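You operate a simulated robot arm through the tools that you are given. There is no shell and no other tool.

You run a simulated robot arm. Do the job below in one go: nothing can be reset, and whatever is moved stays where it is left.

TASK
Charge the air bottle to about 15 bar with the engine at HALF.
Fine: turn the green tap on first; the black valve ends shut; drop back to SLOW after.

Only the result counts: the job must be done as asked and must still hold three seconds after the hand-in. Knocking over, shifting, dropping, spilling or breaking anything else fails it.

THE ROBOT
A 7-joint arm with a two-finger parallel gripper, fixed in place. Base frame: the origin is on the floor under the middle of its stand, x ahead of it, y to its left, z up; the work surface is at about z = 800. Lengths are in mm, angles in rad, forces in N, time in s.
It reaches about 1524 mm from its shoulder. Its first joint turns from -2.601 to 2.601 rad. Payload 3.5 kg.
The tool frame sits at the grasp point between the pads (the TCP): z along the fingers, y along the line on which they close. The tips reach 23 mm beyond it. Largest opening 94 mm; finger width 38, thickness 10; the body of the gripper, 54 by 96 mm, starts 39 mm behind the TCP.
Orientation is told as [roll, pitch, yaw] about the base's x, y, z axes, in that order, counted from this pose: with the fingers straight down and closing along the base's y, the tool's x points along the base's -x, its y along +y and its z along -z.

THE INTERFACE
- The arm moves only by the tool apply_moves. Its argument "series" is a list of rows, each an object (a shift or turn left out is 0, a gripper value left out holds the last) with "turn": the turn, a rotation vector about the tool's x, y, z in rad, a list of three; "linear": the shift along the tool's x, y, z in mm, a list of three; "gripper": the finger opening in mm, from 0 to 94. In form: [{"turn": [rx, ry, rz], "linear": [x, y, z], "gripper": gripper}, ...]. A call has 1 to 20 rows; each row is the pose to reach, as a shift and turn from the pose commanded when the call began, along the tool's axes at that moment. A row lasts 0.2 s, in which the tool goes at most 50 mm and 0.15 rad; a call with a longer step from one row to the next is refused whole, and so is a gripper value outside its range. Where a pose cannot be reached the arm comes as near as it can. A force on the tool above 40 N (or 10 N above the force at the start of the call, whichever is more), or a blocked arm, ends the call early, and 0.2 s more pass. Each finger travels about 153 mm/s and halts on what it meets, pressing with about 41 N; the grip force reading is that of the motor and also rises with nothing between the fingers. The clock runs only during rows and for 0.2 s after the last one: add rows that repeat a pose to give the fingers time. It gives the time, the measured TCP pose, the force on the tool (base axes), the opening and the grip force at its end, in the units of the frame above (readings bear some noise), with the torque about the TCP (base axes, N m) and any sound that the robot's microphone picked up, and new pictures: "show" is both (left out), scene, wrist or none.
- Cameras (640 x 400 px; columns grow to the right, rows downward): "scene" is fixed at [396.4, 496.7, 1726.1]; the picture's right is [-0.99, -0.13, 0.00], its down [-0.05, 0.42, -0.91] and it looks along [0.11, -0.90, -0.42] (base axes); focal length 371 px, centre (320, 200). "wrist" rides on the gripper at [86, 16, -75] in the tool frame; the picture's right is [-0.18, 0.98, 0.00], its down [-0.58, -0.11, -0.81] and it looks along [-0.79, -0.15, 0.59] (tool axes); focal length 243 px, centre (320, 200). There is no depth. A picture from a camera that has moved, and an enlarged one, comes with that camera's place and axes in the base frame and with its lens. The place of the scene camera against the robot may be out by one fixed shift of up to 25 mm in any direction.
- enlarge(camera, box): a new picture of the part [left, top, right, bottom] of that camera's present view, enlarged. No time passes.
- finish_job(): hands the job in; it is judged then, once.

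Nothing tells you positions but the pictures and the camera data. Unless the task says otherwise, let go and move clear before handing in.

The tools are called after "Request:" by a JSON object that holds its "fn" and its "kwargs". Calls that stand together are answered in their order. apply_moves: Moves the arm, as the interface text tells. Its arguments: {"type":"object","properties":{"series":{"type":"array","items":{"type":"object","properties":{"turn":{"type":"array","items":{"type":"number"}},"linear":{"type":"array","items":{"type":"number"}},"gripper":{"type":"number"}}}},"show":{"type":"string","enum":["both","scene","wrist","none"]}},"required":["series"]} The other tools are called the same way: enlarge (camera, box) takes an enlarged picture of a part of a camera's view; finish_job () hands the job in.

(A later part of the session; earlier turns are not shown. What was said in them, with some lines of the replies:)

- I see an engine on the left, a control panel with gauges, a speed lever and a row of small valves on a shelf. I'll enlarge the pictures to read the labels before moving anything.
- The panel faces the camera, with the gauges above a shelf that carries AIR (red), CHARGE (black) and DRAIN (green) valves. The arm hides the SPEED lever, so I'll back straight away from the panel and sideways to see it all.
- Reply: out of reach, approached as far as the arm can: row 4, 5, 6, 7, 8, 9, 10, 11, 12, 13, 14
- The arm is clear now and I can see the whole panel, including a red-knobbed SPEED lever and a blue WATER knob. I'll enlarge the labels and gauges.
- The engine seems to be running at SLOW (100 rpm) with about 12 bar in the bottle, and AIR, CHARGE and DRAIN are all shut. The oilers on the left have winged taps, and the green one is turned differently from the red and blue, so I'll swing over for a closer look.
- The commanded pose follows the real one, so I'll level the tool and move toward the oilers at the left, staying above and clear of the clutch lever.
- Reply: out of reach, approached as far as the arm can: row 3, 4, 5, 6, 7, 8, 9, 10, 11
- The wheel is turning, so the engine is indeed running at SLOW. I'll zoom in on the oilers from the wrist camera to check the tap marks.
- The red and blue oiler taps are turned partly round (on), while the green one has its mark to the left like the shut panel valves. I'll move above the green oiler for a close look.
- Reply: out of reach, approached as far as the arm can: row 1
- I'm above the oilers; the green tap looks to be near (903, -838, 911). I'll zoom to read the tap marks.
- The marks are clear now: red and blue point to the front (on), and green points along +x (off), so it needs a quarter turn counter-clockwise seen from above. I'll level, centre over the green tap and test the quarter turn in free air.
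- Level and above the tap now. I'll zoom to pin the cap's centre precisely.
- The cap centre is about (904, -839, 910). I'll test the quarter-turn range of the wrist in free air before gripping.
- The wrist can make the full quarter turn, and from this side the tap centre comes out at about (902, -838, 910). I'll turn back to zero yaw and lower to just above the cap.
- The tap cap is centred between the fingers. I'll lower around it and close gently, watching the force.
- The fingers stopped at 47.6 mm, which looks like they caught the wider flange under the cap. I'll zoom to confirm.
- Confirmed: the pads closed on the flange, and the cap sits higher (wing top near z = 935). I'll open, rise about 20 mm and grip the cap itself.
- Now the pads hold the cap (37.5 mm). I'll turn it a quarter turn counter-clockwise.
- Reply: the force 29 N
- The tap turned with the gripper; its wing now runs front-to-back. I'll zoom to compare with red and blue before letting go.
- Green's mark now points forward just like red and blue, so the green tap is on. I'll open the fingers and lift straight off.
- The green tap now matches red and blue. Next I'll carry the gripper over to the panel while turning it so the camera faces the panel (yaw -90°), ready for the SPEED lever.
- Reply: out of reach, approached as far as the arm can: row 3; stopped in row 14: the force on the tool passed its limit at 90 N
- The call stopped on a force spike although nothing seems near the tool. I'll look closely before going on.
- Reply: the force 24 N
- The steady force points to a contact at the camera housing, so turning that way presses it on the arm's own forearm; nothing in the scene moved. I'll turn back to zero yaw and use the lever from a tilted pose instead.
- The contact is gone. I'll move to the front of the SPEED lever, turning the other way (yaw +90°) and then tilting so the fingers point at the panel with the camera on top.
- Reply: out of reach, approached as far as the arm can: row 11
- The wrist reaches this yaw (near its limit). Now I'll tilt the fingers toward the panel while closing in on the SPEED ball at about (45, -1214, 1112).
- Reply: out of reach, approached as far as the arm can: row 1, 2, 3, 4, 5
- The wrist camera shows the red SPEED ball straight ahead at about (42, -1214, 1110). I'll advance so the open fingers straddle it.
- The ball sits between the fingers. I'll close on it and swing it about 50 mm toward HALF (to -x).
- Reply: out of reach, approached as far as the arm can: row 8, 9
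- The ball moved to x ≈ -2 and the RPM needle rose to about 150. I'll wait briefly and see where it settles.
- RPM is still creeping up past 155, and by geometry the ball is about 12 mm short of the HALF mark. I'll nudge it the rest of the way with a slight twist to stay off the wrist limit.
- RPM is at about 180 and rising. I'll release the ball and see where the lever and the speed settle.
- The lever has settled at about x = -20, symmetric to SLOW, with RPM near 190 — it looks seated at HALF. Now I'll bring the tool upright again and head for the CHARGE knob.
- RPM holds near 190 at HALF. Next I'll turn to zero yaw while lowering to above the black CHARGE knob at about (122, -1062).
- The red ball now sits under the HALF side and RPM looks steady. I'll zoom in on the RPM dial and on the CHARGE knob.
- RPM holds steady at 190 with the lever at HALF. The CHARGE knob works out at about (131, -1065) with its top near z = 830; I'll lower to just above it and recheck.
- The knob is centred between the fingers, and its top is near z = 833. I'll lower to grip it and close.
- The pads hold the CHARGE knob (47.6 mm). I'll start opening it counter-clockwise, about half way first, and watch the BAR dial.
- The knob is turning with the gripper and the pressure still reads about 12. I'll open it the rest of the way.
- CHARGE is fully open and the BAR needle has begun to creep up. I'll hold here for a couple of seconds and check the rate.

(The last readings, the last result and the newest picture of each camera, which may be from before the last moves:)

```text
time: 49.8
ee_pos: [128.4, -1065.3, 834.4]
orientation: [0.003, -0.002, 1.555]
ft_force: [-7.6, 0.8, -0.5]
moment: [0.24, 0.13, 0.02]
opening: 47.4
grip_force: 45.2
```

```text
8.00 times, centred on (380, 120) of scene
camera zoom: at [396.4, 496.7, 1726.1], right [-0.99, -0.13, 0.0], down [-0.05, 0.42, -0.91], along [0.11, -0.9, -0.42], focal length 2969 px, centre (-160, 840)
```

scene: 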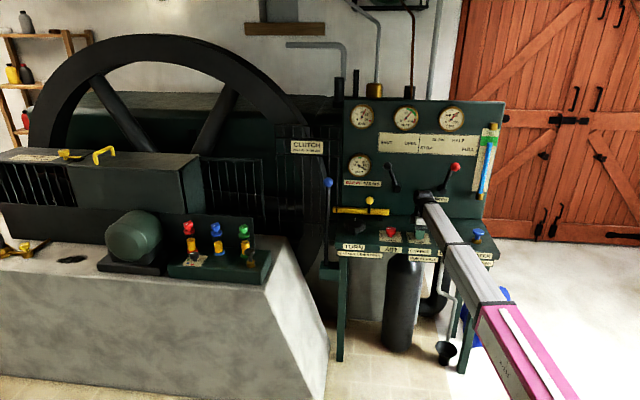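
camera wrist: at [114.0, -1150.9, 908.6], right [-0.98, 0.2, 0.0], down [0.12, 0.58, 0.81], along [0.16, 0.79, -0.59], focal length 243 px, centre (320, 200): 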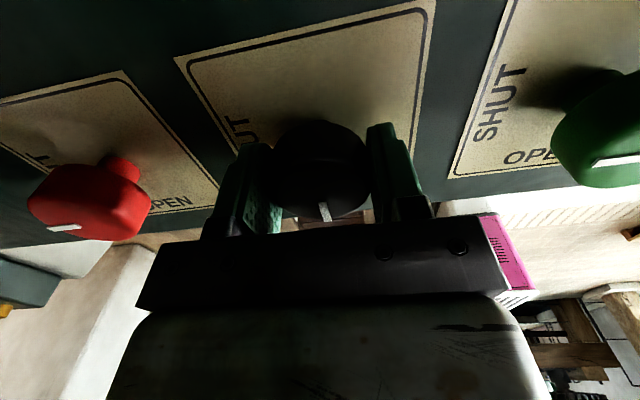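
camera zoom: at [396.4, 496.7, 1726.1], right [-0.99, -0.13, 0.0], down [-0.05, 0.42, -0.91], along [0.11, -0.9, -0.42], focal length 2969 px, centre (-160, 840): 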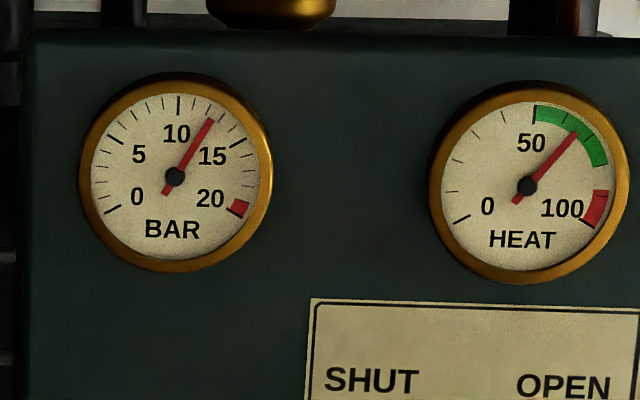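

The pressure is rising about 0.13 bar per second, now about 12.7. I'll hold on for another stretch.

Request:
{"fn": "apply_moves", "kwargs": {"series": [{"linear": [0, 0, 0]}, {"linear": [0, 0, 0]}, {"linear": [0, 0, 0]}, {"linear": [0, 0, 0]}, {"linear": [0, 0, 0]}, {"linear": [0, 0, 0]}, {"linear": [0, 0, 0]}, {"linear": [0, 0, 0]}, {"linear": [0, 0, 0]}, {"linear": [0, 0, 0]}, {"linear": [0, 0, 0]}, {"linear": [0, 0, 0]}, {"linear": [0, 0, 0]}, {"linear": [0, 0, 0]}, {"linear": [0, 0, 0]}, {"linear": [0, 0, 0]}, {"linear": [0, 0, 0]}, {"linear": [0, 0, 0]}, {"linear": [0, 0, 0]}, {"linear": [0, 0, 0]}], "show": "none"}}

Request:
{"fn": "enlarge", "kwargs": {"camera": "scene", "box": [336, 90, 496, 190]}}

Request:
{"fn": "enlarge", "kwargs": {"camera": "scene", "box": [340, 95, 420, 145]}}

```text
time: 54.0
ee_pos: [130.6, -1065.9, 835.1]
orientation: [0.0, -0.001, 1.556]
ft_force: [-8.6, -4.3, 2.8]
moment: [-0.02, 0.11, 0.0]
opening: 47.7
grip_force: 45.1
```

```text
4.00 times, centred on (416, 140) of scene
camera zoom: at [396.4, 496.7, 1726.1], right [-0.99, -0.13, 0.0], down [-0.05, 0.42, -0.91], along [0.11, -0.9, -0.42], focal length 1485 px, centre (-64, 440)
```

zoom: 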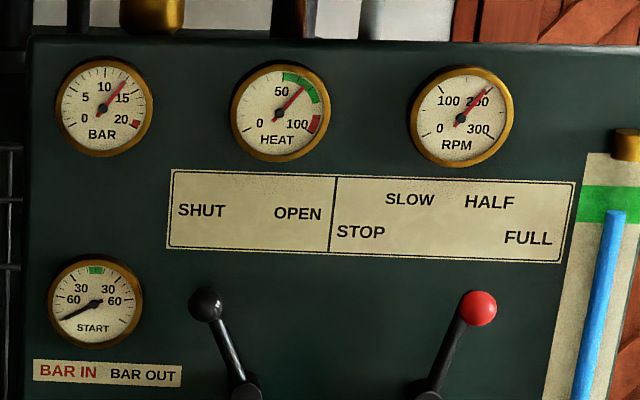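

```text
8.00 times, centred on (380, 120) of scene
camera zoom: at [396.4, 496.7, 1726.1], right [-0.99, -0.13, 0.0], down [-0.05, 0.42, -0.91], along [0.11, -0.9, -0.42], focal length 2969 px, centre (-160, 840)
```

zoom: 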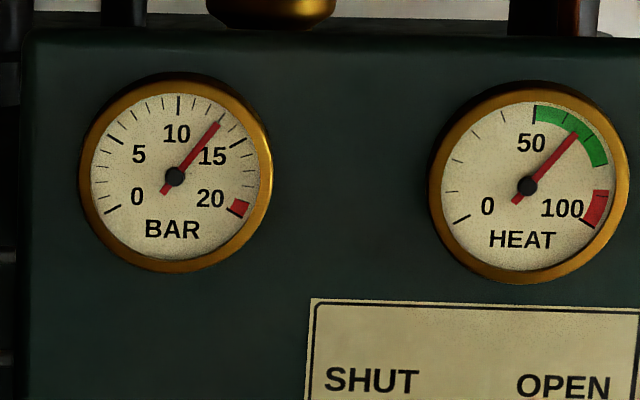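

About 13.2 bar now, with heat and RPM steady. I'll keep holding and check again.

Request:
{"fn": "apply_moves", "kwargs": {"series": [{"linear": [0, 0, 0]}, {"linear": [0, 0, 0]}, {"linear": [0, 0, 0]}, {"linear": [0, 0, 0]}, {"linear": [0, 0, 0]}, {"linear": [0, 0, 0]}, {"linear": [0, 0, 0]}, {"linear": [0, 0, 0]}, {"linear": [0, 0, 0]}, {"linear": [0, 0, 0]}, {"linear": [0, 0, 0]}, {"linear": [0, 0, 0]}, {"linear": [0, 0, 0]}, {"linear": [0, 0, 0]}, {"linear": [0, 0, 0]}, {"linear": [0, 0, 0]}, {"linear": [0, 0, 0]}, {"linear": [0, 0, 0]}, {"linear": [0, 0, 0]}, {"linear": [0, 0, 0]}], "show": "none"}}

Request:
{"fn": "enlarge", "kwargs": {"camera": "scene", "box": [340, 95, 420, 145]}}

```text
time: 58.2
ee_pos: [131.4, -1064.8, 835.1]
orientation: [0.0, -0.005, 1.557]
ft_force: [-8.1, -5.3, 3.4]
moment: [-0.06, 0.09, 0.02]
opening: 47.3
grip_force: 44.5
```

```text
8.00 times, centred on (380, 120) of scene
camera zoom: at [396.4, 496.7, 1726.1], right [-0.99, -0.13, 0.0], down [-0.05, 0.42, -0.91], along [0.11, -0.9, -0.42], focal length 2969 px, centre (-160, 840)
```

zoom: 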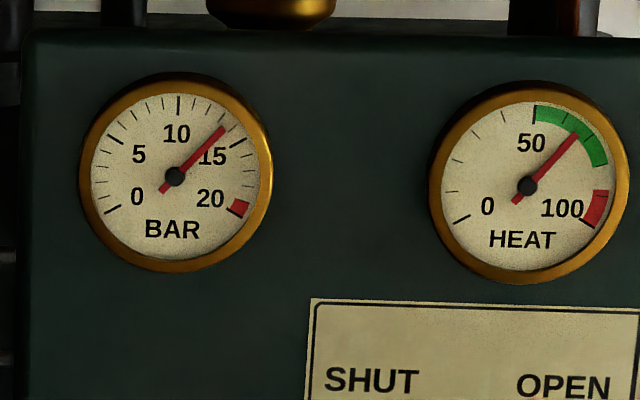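

About 13.7 bar. Another hold.

Request:
{"fn": "apply_moves", "kwargs": {"series": [{"linear": [0, 0, 0]}, {"linear": [0, 0, 0]}, {"linear": [0, 0, 0]}, {"linear": [0, 0, 0]}, {"linear": [0, 0, 0]}, {"linear": [0, 0, 0]}, {"linear": [0, 0, 0]}, {"linear": [0, 0, 0]}, {"linear": [0, 0, 0]}, {"linear": [0, 0, 0]}, {"linear": [0, 0, 0]}, {"linear": [0, 0, 0]}, {"linear": [0, 0, 0]}, {"linear": [0, 0, 0]}, {"linear": [0, 0, 0]}, {"linear": [0, 0, 0]}, {"linear": [0, 0, 0]}, {"linear": [0, 0, 0]}, {"linear": [0, 0, 0]}, {"linear": [0, 0, 0]}], "show": "none"}}

Request:
{"fn": "enlarge", "kwargs": {"camera": "scene", "box": [340, 95, 420, 145]}}

Request:
{"fn": "enlarge", "kwargs": {"camera": "scene", "box": [336, 90, 496, 190]}}

```text
time: 62.4
ee_pos: [130.1, -1065.1, 832.8]
orientation: [0.002, -0.003, 1.556]
ft_force: [-9.6, -4.4, 1.7]
moment: [-0.06, 0.15, -0.01]
opening: 47.5
grip_force: 44.9
```

```text
8.00 times, centred on (380, 120) of scene
camera zoom: at [396.4, 496.7, 1726.1], right [-0.99, -0.13, 0.0], down [-0.05, 0.42, -0.91], along [0.11, -0.9, -0.42], focal length 2969 px, centre (-160, 840)
```

zoom: 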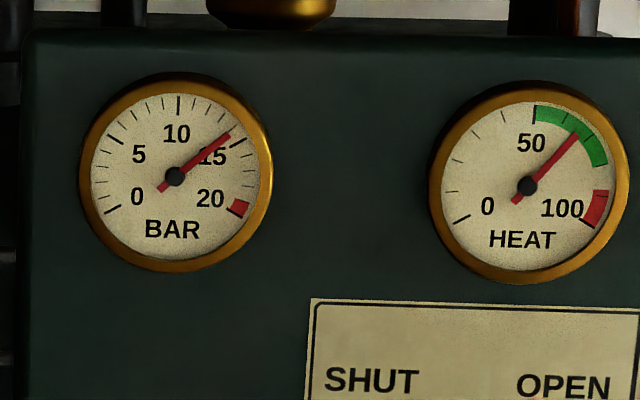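

```text
4.00 times, centred on (416, 140) of scene
camera zoom: at [396.4, 496.7, 1726.1], right [-0.99, -0.13, 0.0], down [-0.05, 0.42, -0.91], along [0.11, -0.9, -0.42], focal length 1485 px, centre (-64, 440)
```

zoom: 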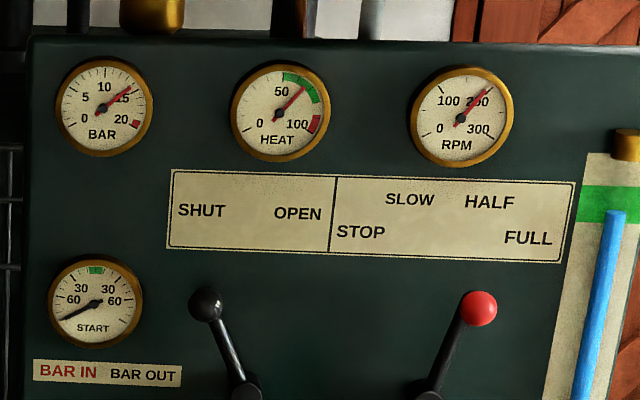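

About 14.2 bar. One more four-second hold, then I'll be ready to shut.

Request:
{"fn": "apply_moves", "kwargs": {"series": [{"linear": [0, 0, 0]}, {"linear": [0, 0, 0]}, {"linear": [0, 0, 0]}, {"linear": [0, 0, 0]}, {"linear": [0, 0, 0]}, {"linear": [0, 0, 0]}, {"linear": [0, 0, 0]}, {"linear": [0, 0, 0]}, {"linear": [0, 0, 0]}, {"linear": [0, 0, 0]}, {"linear": [0, 0, 0]}, {"linear": [0, 0, 0]}, {"linear": [0, 0, 0]}, {"linear": [0, 0, 0]}, {"linear": [0, 0, 0]}, {"linear": [0, 0, 0]}, {"linear": [0, 0, 0]}, {"linear": [0, 0, 0]}, {"linear": [0, 0, 0]}, {"linear": [0, 0, 0]}], "show": "none"}}

Request:
{"fn": "enlarge", "kwargs": {"camera": "scene", "box": [340, 95, 420, 145]}}

Request:
{"fn": "enlarge", "kwargs": {"camera": "scene", "box": [346, 102, 378, 130]}}

```text
time: 66.6
ee_pos: [130.9, -1065.5, 834.6]
orientation: [0.001, -0.002, 1.558]
ft_force: [-9.4, -3.0, 1.1]
moment: [-0.05, 0.12, 0.01]
opening: 47.4
grip_force: 45.1
```

```text
8.00 times, centred on (380, 120) of scene
camera zoom: at [396.4, 496.7, 1726.1], right [-0.99, -0.13, 0.0], down [-0.05, 0.42, -0.91], along [0.11, -0.9, -0.42], focal length 2969 px, centre (-160, 840)
```

zoom: 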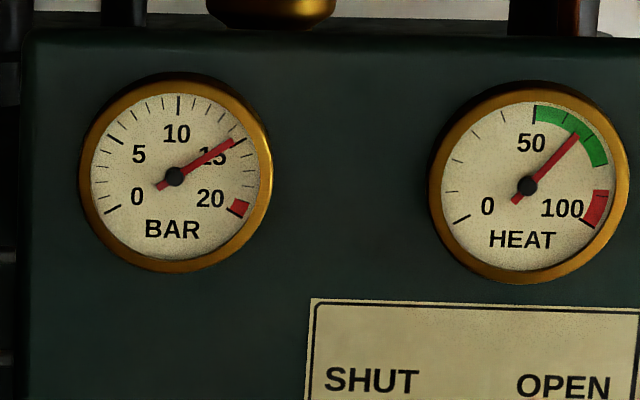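

```text
14.29 times, centred on (362, 116) of scene
camera zoom: at [396.4, 496.7, 1726.1], right [-0.99, -0.13, 0.0], down [-0.05, 0.42, -0.91], along [0.11, -0.9, -0.42], focal length 5302 px, centre (-280, 1400)
```

zoom: 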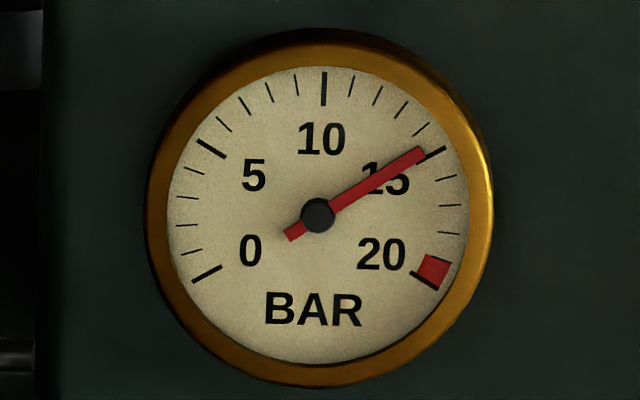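

The needle is just under 15 (about 14.85), so I'll shut CHARGE now with a quarter turn back.

Request:
{"fn": "apply_moves", "kwargs": {"series": [{"turn": [0, 0, 0.148]}, {"turn": [0, 0, 0.296]}, {"turn": [0, 0, 0.444]}, {"turn": [0, 0, 0.592]}, {"turn": [0, 0, 0.74]}, {"turn": [0, 0, 0.888]}, {"turn": [0, 0, 1.036]}, {"turn": [0, 0, 1.184]}, {"turn": [0, 0, 1.332]}, {"turn": [0, 0, 1.48]}, {"turn": [0, 0, 1.57]}, {"turn": [0, 0, 1.58]}], "show": "both"}}

Request:
{"fn": "enlarge", "kwargs": {"camera": "scene", "box": [346, 102, 378, 130]}}

Request:
{"fn": "enlarge", "kwargs": {"camera": "wrist", "box": [200, 90, 440, 240]}}

```text
time: 69.2
ee_pos: [130.3, -1065.1, 834.7]
orientation: [0.004, 0.001, -0.025]
ft_force: [-5.4, -3.9, -1.2]
moment: [-0.05, -0.1, 0.55]
opening: 47.7
grip_force: 44.7
camera wrist: at [45.6, -1046.3, 908.9], right [0.21, 0.98, 0.0], down [0.58, -0.12, 0.81], along [0.79, -0.17, -0.59], focal length 243 px, centre (320, 200)
```

scene: 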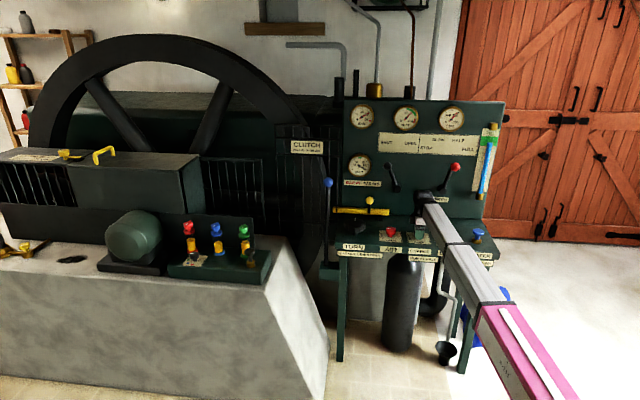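
wrist: 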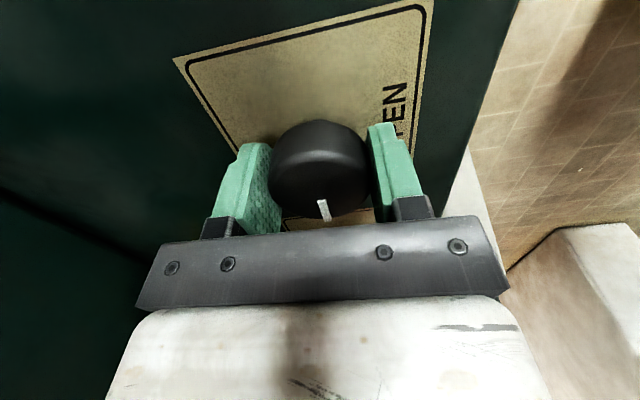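

```text
14.29 times, centred on (362, 116) of scene
camera zoom: at [396.4, 496.7, 1726.1], right [-0.99, -0.13, 0.0], down [-0.05, 0.42, -0.91], along [0.11, -0.9, -0.42], focal length 5302 px, centre (-280, 1400)
```

zoom: 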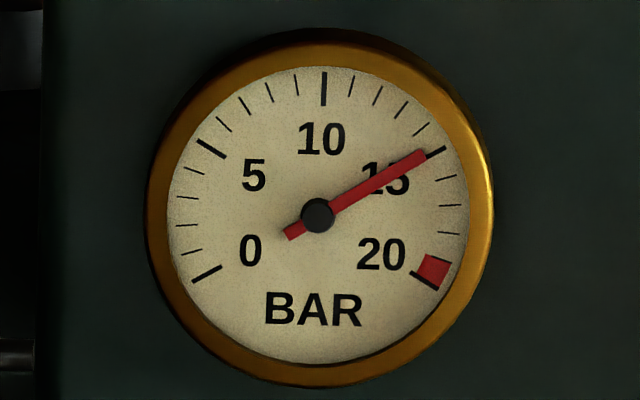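

```text
2.67 times, centred on (320, 165) of wrist
camera zoom: at [45.6, -1046.3, 908.9], right [0.21, 0.98, 0.0], down [0.58, -0.12, 0.81], along [0.79, -0.17, -0.59], focal length 647 px, centre (320, 293)
```

zoom: 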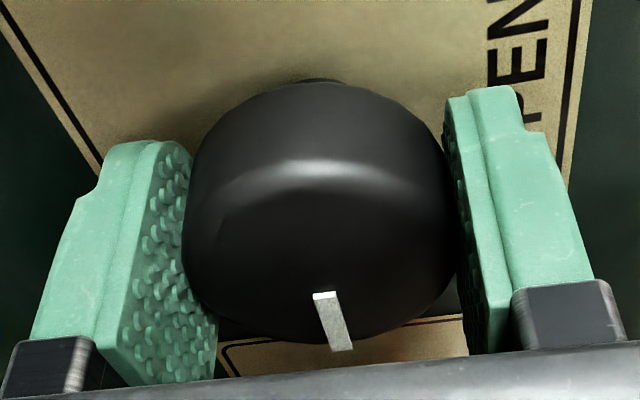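

The knob is against its SHUT stop and the dial reads practically 15. I'll release and lift off.

Request:
{"fn": "apply_moves", "kwargs": {"series": [{"gripper": 60}, {"gripper": 80}, {"gripper": 80}, {"linear": [0, 0, -30], "gripper": 80}, {"linear": [0, 0, -75], "gripper": 80}, {"linear": [0, 0, -120], "gripper": 80}, {"linear": [0, 0, -165], "gripper": 80}], "show": "both"}}

Request:
{"fn": "enlarge", "kwargs": {"camera": "scene", "box": [346, 102, 378, 130]}}

Request:
{"fn": "enlarge", "kwargs": {"camera": "wrist", "box": [240, 0, 400, 100]}}

```text
time: 70.8
ee_pos: [130.2, -1065.1, 999.8]
orientation: [0.003, 0.003, -0.022]
ft_force: [0.9, -0.2, -0.5]
moment: [0.01, -0.01, 0.04]
opening: 80.2
grip_force: 0.0
camera wrist: at [45.3, -1046.7, 1073.9], right [0.21, 0.98, 0.0], down [0.58, -0.12, 0.81], along [0.79, -0.16, -0.59], focal length 243 px, centre (320, 200)
```

scene: 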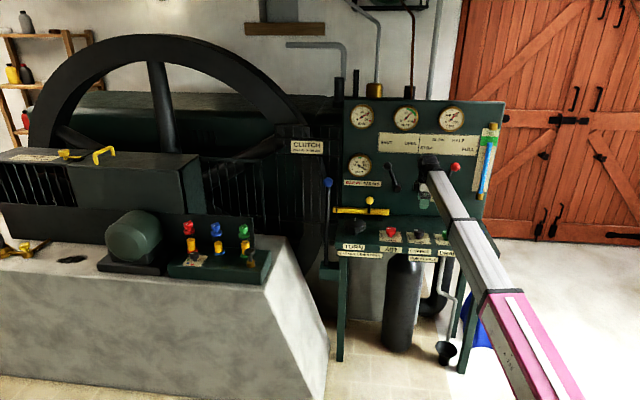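
wrist: 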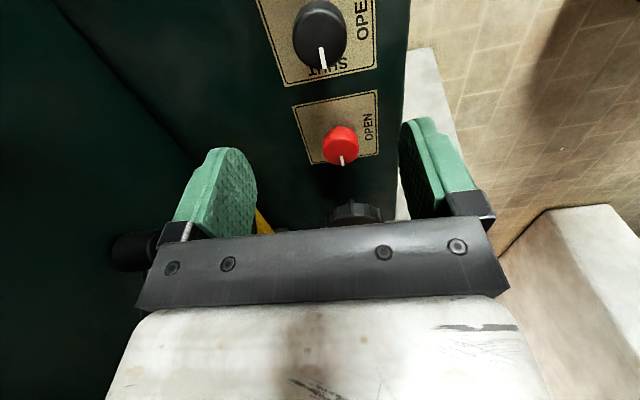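

```text
14.29 times, centred on (362, 116) of scene
camera zoom: at [396.4, 496.7, 1726.1], right [-0.99, -0.13, 0.0], down [-0.05, 0.42, -0.91], along [0.11, -0.9, -0.42], focal length 5302 px, centre (-280, 1400)
```

zoom: 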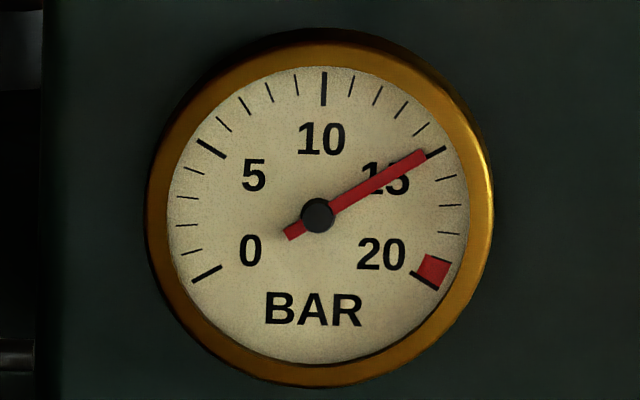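

```text
4.00 times, centred on (320, 50) of wrist
camera zoom: at [45.3, -1046.7, 1073.9], right [0.21, 0.98, 0.0], down [0.58, -0.12, 0.81], along [0.79, -0.16, -0.59], focal length 970 px, centre (320, 800)
```

zoom: 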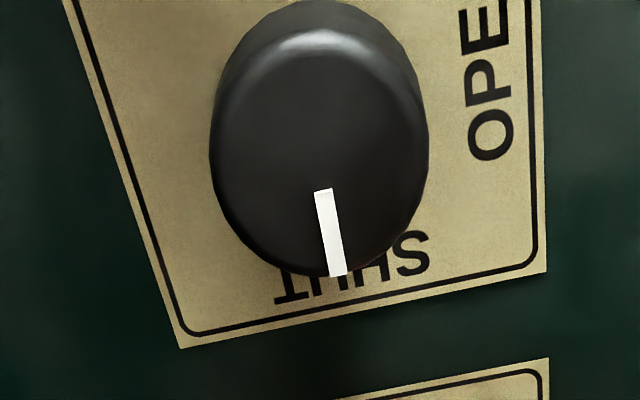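

CHARGE is shut and the pressure holds at 15 bar. Next is the SPEED lever back to SLOW; I'll go back up and turn the gripper as before.

Request:
{"fn": "apply_moves", "kwargs": {"series": [{"linear": [5, 3, -20], "turn": [0, 0, -0.14], "gripper": 72}, {"linear": [12, 6, -40], "turn": [0, 0, -0.29]}, {"linear": [19, 9, -60], "turn": [0, 0, -0.44]}, {"linear": [26, 12, -80], "turn": [0, 0, -0.59]}, {"linear": [33, 14, -100], "turn": [0, 0, -0.74]}, {"linear": [40, 16, -115], "turn": [0, 0, -0.89]}, {"linear": [47, 18, -130], "turn": [0, 0, -1.04]}, {"linear": [54, 20, -140], "turn": [0, 0, -1.19]}, {"linear": [62, 22, -145], "turn": [0, 0, -1.34]}, {"linear": [70, 23, -150], "turn": [0, 0, -1.46]}], "show": "none"}}

```text
time: 73.0
ee_pos: [63.0, -1041.6, 1150.4]
orientation: [0.002, -0.001, 1.439]
ft_force: [-0.2, 0.1, -0.2]
moment: [0.02, -0.01, -0.01]
opening: 72.2
grip_force: 0.1
```

Now I'll tilt the fingers toward the panel and line up in front of the ball at about (-22, -1214, 1110).

Request:
{"fn": "apply_moves", "kwargs": {"series": [{"linear": [8, 7, 1], "turn": [0, 0.14, 0]}, {"linear": [18, 14, 1], "turn": [0, 0.28, 0]}, {"linear": [28, 21, 2], "turn": [0, 0.42, 0]}, {"linear": [38, 28, 2], "turn": [0, 0.56, 0]}, {"linear": [48, 35, 3], "turn": [0, 0.7, 0]}, {"linear": [58, 42, 4], "turn": [0, 0.84, 0]}, {"linear": [68, 49, 5], "turn": [0, 0.98, 0]}, {"linear": [78, 56, 6], "turn": [0, 1.12, 0]}, {"linear": [87, 62, 6], "turn": [0, 1.2, 0]}, {"linear": [87, 62, 6], "turn": [0, 1.2, 0]}], "show": "both"}}

Request:
{"fn": "enlarge", "kwargs": {"camera": "scene", "box": [346, 102, 378, 130]}}

```text
time: 75.2
ee_pos: [-11.7, -1119.1, 1144.1]
orientation: [0.004, 1.199, 1.441]
ft_force: [0.1, -0.4, -0.6]
moment: [0.0, 0.0, 0.0]
opening: 72.0
grip_force: 0.0
camera wrist: at [-21.7, -1078.2, 1250.8], right [-0.97, 0.2, -0.17], down [0.24, 0.94, -0.25], along [0.11, -0.28, -0.95], focal length 243 px, centre (320, 200)
```

scene: 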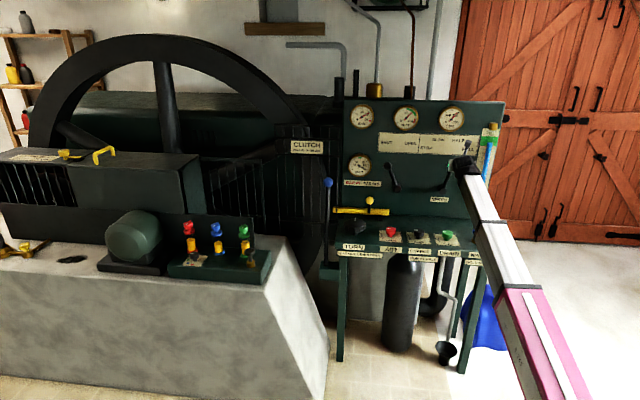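
wrist: 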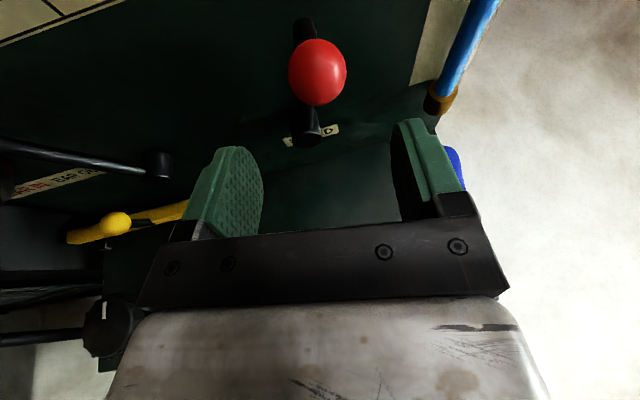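

```text
14.29 times, centred on (362, 116) of scene
camera zoom: at [396.4, 496.7, 1726.1], right [-0.99, -0.13, 0.0], down [-0.05, 0.42, -0.91], along [0.11, -0.9, -0.42], focal length 5302 px, centre (-280, 1400)
```

zoom: 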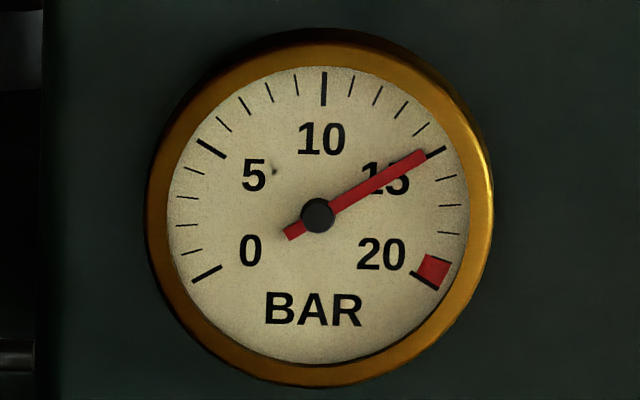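

The ball lines up between the fingers. I'll advance over it and close.

Request:
{"fn": "apply_moves", "kwargs": {"series": [{"linear": [0, -1, 25], "gripper": 72}, {"linear": [0, -2, 50], "gripper": 72}, {"linear": [0, -2.5, 75], "gripper": 72}, {"linear": [0, -2.5, 97], "gripper": 72}, {"linear": [0, -2.5, 97], "gripper": 55}, {"linear": [0, -2.5, 97], "gripper": 36}, {"linear": [0, -2.5, 97], "gripper": 36}], "show": "wrist"}}

```text
time: 76.8
ee_pos: [-20.8, -1209.0, 1107.7]
orientation: [0.003, 1.197, 1.439]
ft_force: [0.7, -2.0, -0.6]
moment: [-0.17, -0.01, -0.01]
opening: 41.3
grip_force: 45.3
camera wrist: at [-31.9, -1168.5, 1215.7], right [-0.97, 0.2, -0.17], down [0.24, 0.94, -0.25], along [0.11, -0.28, -0.95], focal length 243 px, centre (320, 200)
```

wrist: 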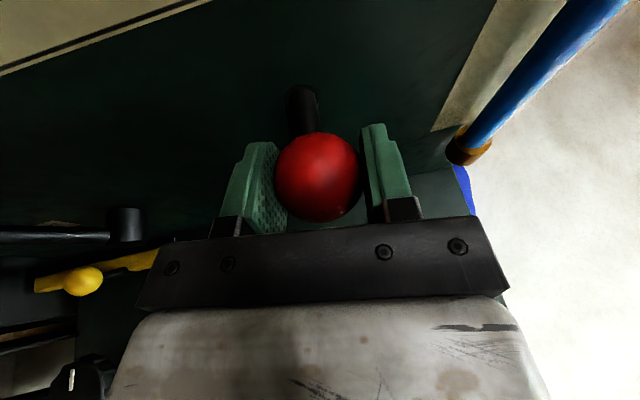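

The ball is gripped at x ≈ -21. I'll swing it back about 63 mm to SLOW.

Request:
{"fn": "apply_moves", "kwargs": {"series": [{"linear": [0, -10, -1.2], "gripper": 36}, {"linear": [0, -20, -2.4], "gripper": 36}, {"linear": [0, -30, -3.6], "gripper": 36}, {"linear": [-1, -40, -4.9], "gripper": 36}, {"linear": [-2, -50, -6.1], "gripper": 36}, {"linear": [-3, -58, -7], "gripper": 36}, {"linear": [-3, -62.5, -7.7], "gripper": 36}, {"linear": [-3, -62.5, -7.7], "gripper": 36}], "show": "both"}}

Request:
{"fn": "enlarge", "kwargs": {"camera": "scene", "box": [336, 90, 496, 190]}}

```text
time: 78.6
ee_pos: [40.7, -1209.2, 1105.7]
orientation: [0.002, 1.195, 1.439]
ft_force: [-4.2, -0.3, -6.8]
moment: [-0.5, 0.44, -0.13]
opening: 41.3
grip_force: 44.9
camera wrist: at [31.3, -1168.9, 1214.5], right [-0.97, 0.2, -0.17], down [0.24, 0.94, -0.25], along [0.11, -0.28, -0.95], focal length 243 px, centre (320, 200)
```

scene: 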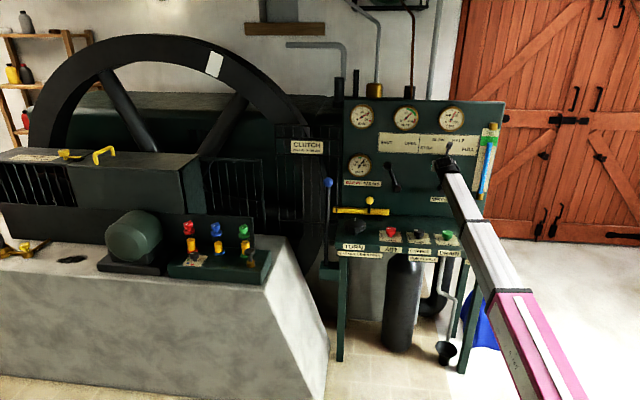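
wrist: 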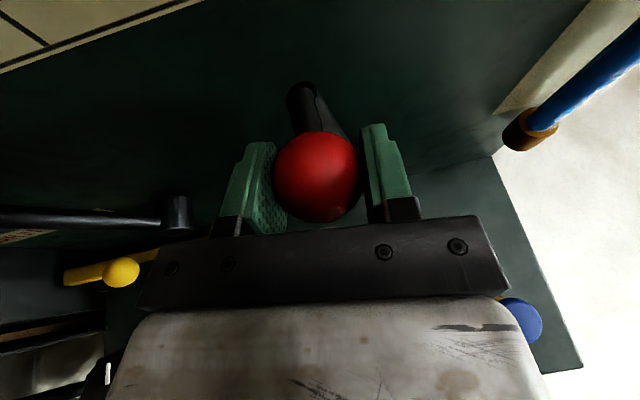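

```text
4.00 times, centred on (416, 140) of scene
camera zoom: at [396.4, 496.7, 1726.1], right [-0.99, -0.13, 0.0], down [-0.05, 0.42, -0.91], along [0.11, -0.9, -0.42], focal length 1485 px, centre (-64, 440)
```

zoom: 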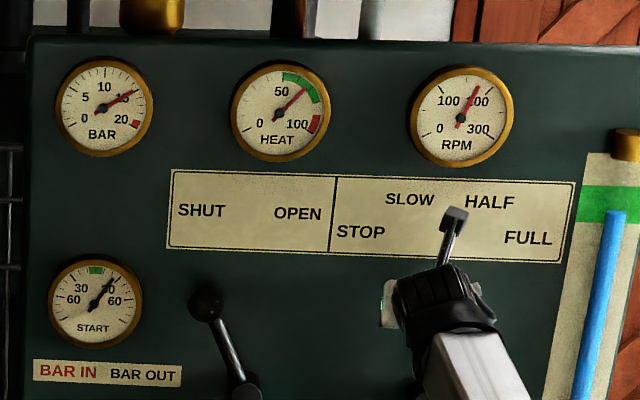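

RPM is dropping and the ball is back at x ≈ 41. I'll release and back away from the panel.

Request:
{"fn": "apply_moves", "kwargs": {"series": [{"gripper": 55}, {"gripper": 72}, {"gripper": 72}, {"linear": [0, 0, -30], "gripper": 72}, {"linear": [0, 0, -70], "gripper": 72}, {"linear": [0, 0, -110], "gripper": 72}, {"linear": [0, 0, -110], "gripper": 72}], "show": "both"}}

Request:
{"fn": "enlarge", "kwargs": {"camera": "scene", "box": [336, 90, 496, 190]}}

```text
time: 80.2
ee_pos: [56.1, -1106.0, 1147.3]
orientation: [0.003, 1.196, 1.439]
ft_force: [-0.5, 0.6, 0.6]
moment: [0.04, 0.0, 0.0]
opening: 72.3
grip_force: 0.0
camera wrist: at [45.6, -1066.5, 1255.6], right [-0.97, 0.2, -0.17], down [0.24, 0.94, -0.25], along [0.11, -0.28, -0.95], focal length 243 px, centre (320, 200)
```

scene: 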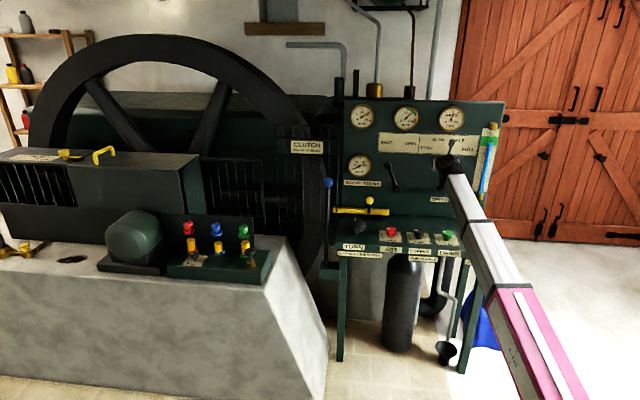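
wrist: 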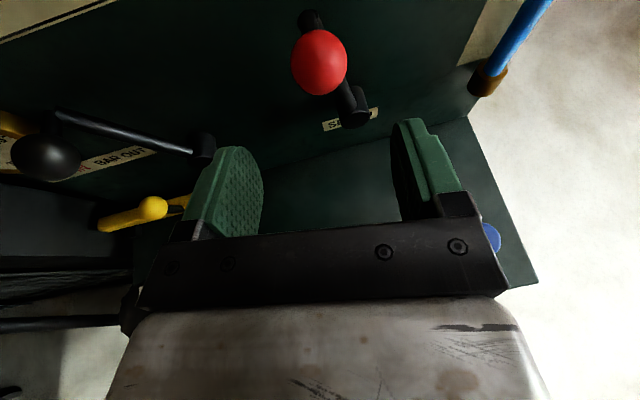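

```text
4.00 times, centred on (416, 140) of scene
camera zoom: at [396.4, 496.7, 1726.1], right [-0.99, -0.13, 0.0], down [-0.05, 0.42, -0.91], along [0.11, -0.9, -0.42], focal length 1485 px, centre (-64, 440)
```

zoom: 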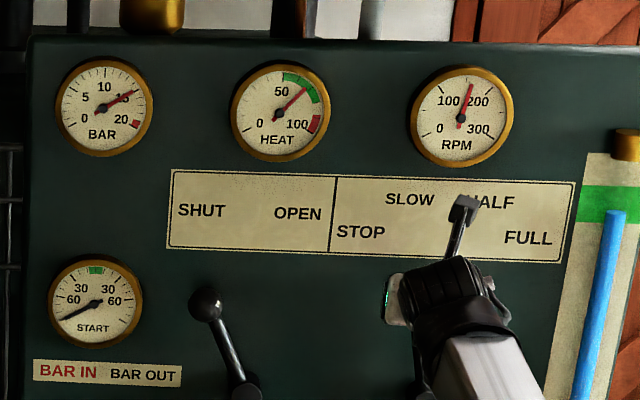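

RPM is coming down toward SLOW. I'll bring the tool upright and away while it settles.

Request:
{"fn": "apply_moves", "kwargs": {"series": [{"linear": [-3, 0, -15], "turn": [0, -0.14, 0]}, {"linear": [-6, -1, -30], "turn": [0, -0.28, 0]}, {"linear": [-10, -1, -42], "turn": [0, -0.42, 0]}, {"linear": [-13, -2, -52], "turn": [0, -0.56, 0]}, {"linear": [-16, -2, -58], "turn": [0, -0.7, 0]}, {"linear": [-18, -3, -62], "turn": [0, -0.84, 0]}, {"linear": [-20, -4, -65], "turn": [0, -0.98, 0]}, {"linear": [-23, -5, -68], "turn": [0, -1.1, 0]}, {"linear": [-23, -5, -68], "turn": [0, -1.195, 0]}], "show": "none"}}

Request:
{"fn": "enlarge", "kwargs": {"camera": "scene", "box": [336, 90, 496, 190]}}

```text
time: 82.2
ee_pos: [69.4, -1036.5, 1150.9]
orientation: [0.002, 0.0, 1.436]
ft_force: [-0.4, 0.3, -0.1]
moment: [-0.02, -0.01, 0.02]
opening: 72.2
grip_force: 0.1
```

```text
4.00 times, centred on (416, 140) of scene
camera zoom: at [396.4, 496.7, 1726.1], right [-0.99, -0.13, 0.0], down [-0.05, 0.42, -0.91], along [0.11, -0.9, -0.42], focal length 1485 px, centre (-64, 440)
```

zoom: 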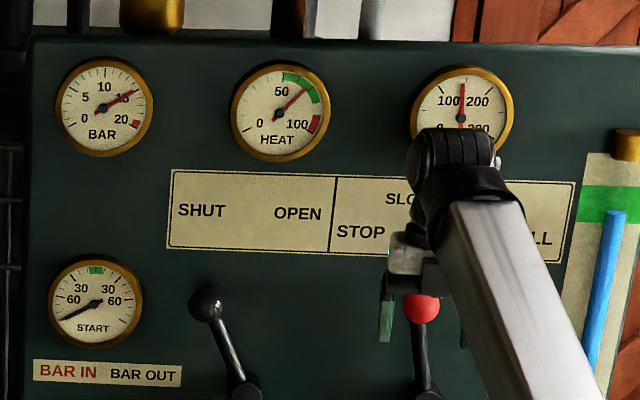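

The lever is back exactly at its SLOW position and RPM is falling. I'll move aside to leave the panel clear and watch the gauges settle.

Request:
{"fn": "apply_moves", "kwargs": {"series": [{"linear": [-2, 36, -10], "turn": [0, 0, 0.1]}, {"linear": [-4, 74, -20], "turn": [0, 0, 0.24]}, {"linear": [-6, 112, -30], "turn": [0, 0, 0.38]}, {"linear": [-8, 150, -40], "turn": [0, 0, 0.5]}, {"linear": [-10, 188, -50], "turn": [0, 0, 0.6]}, {"linear": [-10, 223, -60], "turn": [0, 0, 0.7]}, {"linear": [-10, 223, -60], "turn": [0, 0, 0.7]}, {"linear": [-10, 223, -60], "turn": [0, 0, 0.7]}, {"linear": [-10, 223, -60], "turn": [0, 0, 0.7]}, {"linear": [-10, 223, -60], "turn": [0, 0, 0.7]}], "show": "scene"}}

Request:
{"fn": "enlarge", "kwargs": {"camera": "scene", "box": [336, 90, 496, 190]}}

Request:
{"fn": "enlarge", "kwargs": {"camera": "scene", "box": [336, 180, 496, 280]}}

Request:
{"fn": "enlarge", "kwargs": {"camera": "scene", "box": [172, 205, 276, 270]}}

Request:
{"fn": "enlarge", "kwargs": {"camera": "scene", "box": [346, 102, 378, 130]}}

```text
time: 84.4
ee_pos: [-151.2, -997.8, 1211.7]
orientation: [-0.001, 0.003, 0.735]
ft_force: [-0.9, 0.7, 0.0]
moment: [0.02, 0.0, -0.01]
opening: 72.0
grip_force: 0.0
```

scene: 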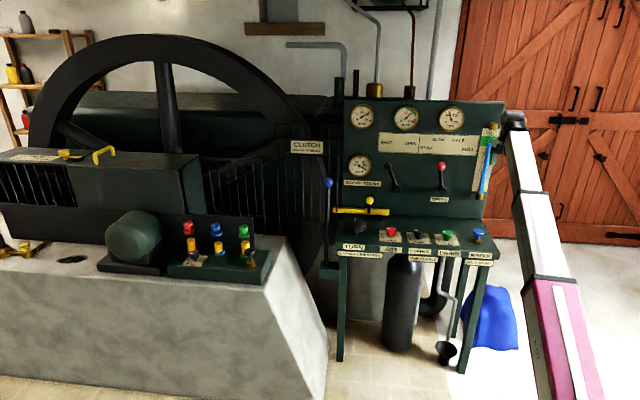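

```text
4.00 times, centred on (416, 140) of scene
camera zoom: at [396.4, 496.7, 1726.1], right [-0.99, -0.13, 0.0], down [-0.05, 0.42, -0.91], along [0.11, -0.9, -0.42], focal length 1485 px, centre (-64, 440)
```

zoom: 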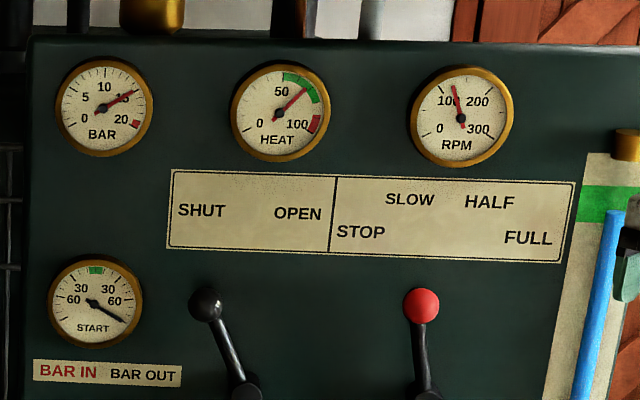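

```text
4.00 times, centred on (416, 230) of scene
camera zoom: at [396.4, 496.7, 1726.1], right [-0.99, -0.13, 0.0], down [-0.05, 0.42, -0.91], along [0.11, -0.9, -0.42], focal length 1485 px, centre (-64, 80)
```

zoom: 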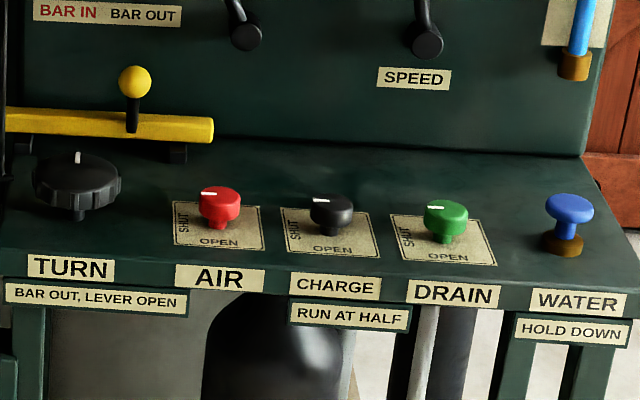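

```text
6.15 times, centred on (224, 238) of scene
camera zoom: at [396.4, 496.7, 1726.1], right [-0.99, -0.13, 0.0], down [-0.05, 0.42, -0.91], along [0.11, -0.9, -0.42], focal length 2284 px, centre (911, -31)
```

zoom: 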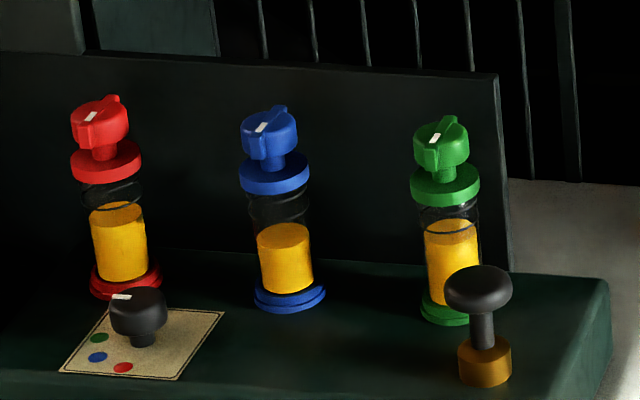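

```text
14.29 times, centred on (362, 116) of scene
camera zoom: at [396.4, 496.7, 1726.1], right [-0.99, -0.13, 0.0], down [-0.05, 0.42, -0.91], along [0.11, -0.9, -0.42], focal length 5302 px, centre (-280, 1400)
```

zoom: 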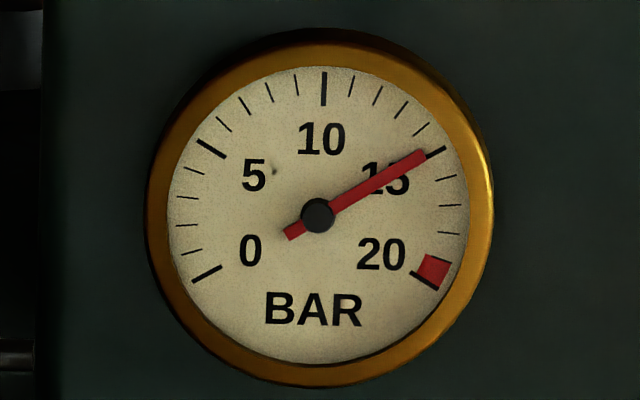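

Pressure is at 15, CHARGE is shut, the lever is at SLOW, the green tap is on, and RPM is still gliding down. I'll wait a few seconds to confirm it settles.

Request:
{"fn": "apply_moves", "kwargs": {"series": [{"linear": [0, 0, 0]}, {"linear": [0, 0, 0]}, {"linear": [0, 0, 0]}, {"linear": [0, 0, 0]}, {"linear": [0, 0, 0]}, {"linear": [0, 0, 0]}, {"linear": [0, 0, 0]}, {"linear": [0, 0, 0]}, {"linear": [0, 0, 0]}, {"linear": [0, 0, 0]}, {"linear": [0, 0, 0]}, {"linear": [0, 0, 0]}, {"linear": [0, 0, 0]}, {"linear": [0, 0, 0]}, {"linear": [0, 0, 0]}, {"linear": [0, 0, 0]}, {"linear": [0, 0, 0]}, {"linear": [0, 0, 0]}, {"linear": [0, 0, 0]}, {"linear": [0, 0, 0]}], "show": "scene"}}

Request:
{"fn": "enlarge", "kwargs": {"camera": "scene", "box": [336, 90, 496, 190]}}

Request:
{"fn": "enlarge", "kwargs": {"camera": "scene", "box": [346, 102, 378, 130]}}

```text
time: 88.6
ee_pos: [-150.5, -998.4, 1212.2]
orientation: [0.002, 0.003, 0.737]
ft_force: [-0.1, 0.4, 1.0]
moment: [-0.03, 0.0, -0.04]
opening: 72.0
grip_force: 0.1
```

scene: 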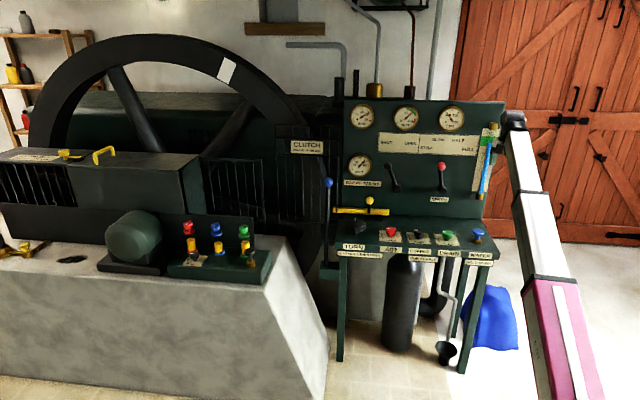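

```text
4.00 times, centred on (416, 140) of scene
camera zoom: at [396.4, 496.7, 1726.1], right [-0.99, -0.13, 0.0], down [-0.05, 0.42, -0.91], along [0.11, -0.9, -0.42], focal length 1485 px, centre (-64, 440)
```

zoom: 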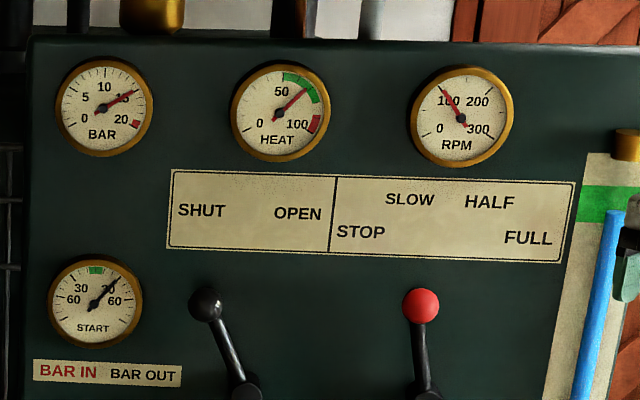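

```text
14.29 times, centred on (362, 116) of scene
camera zoom: at [396.4, 496.7, 1726.1], right [-0.99, -0.13, 0.0], down [-0.05, 0.42, -0.91], along [0.11, -0.9, -0.42], focal length 5302 px, centre (-280, 1400)
```

zoom: 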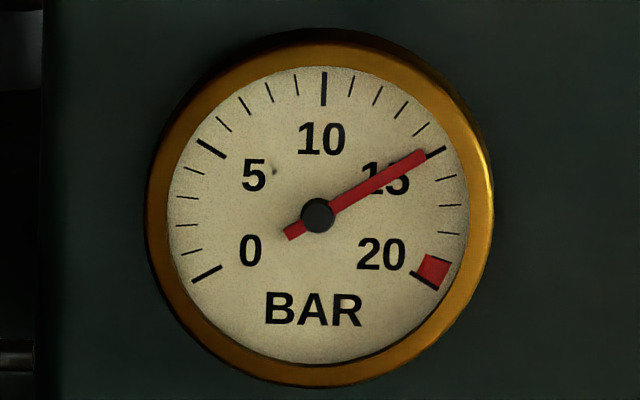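

The engine is back at 100 rpm on SLOW and the bottle is holding at 15 bar. The black CHARGE valve is shut, the green tap is on, and the arm is clear of everything, so I'm handing the job in.

Request:
{"fn": "finish_job", "kwargs": {}}

```text
The job is handed in.
```

I charged the air bottle to about 15 bar with the engine at HALF, then brought the engine back to SLOW. At hand-in the dial had held at 15 bar for more than 15 seconds after I shut the valve.

- **Green tap:** I took "green tap" to mean the green oiler, which was the only one of the three oilers turned off. I turned it on before charging and left it on. The green DRAIN knob on the panel was not touched.
- **Charging:** the engine ran steadily at about 190 rpm at HALF while the bottle rose from about 12 bar.
- **Black valve:** CHARGE is shut, with its mark on SHUT.
- **Engine:** the SPEED lever is back at SLOW and the engine settled at 100 rpm.

One move stopped early on a force limit. The readings pointed to the gripper's camera pressing on the robot's own arm, and nothing in the scene had moved. The arm is clear of the panel.
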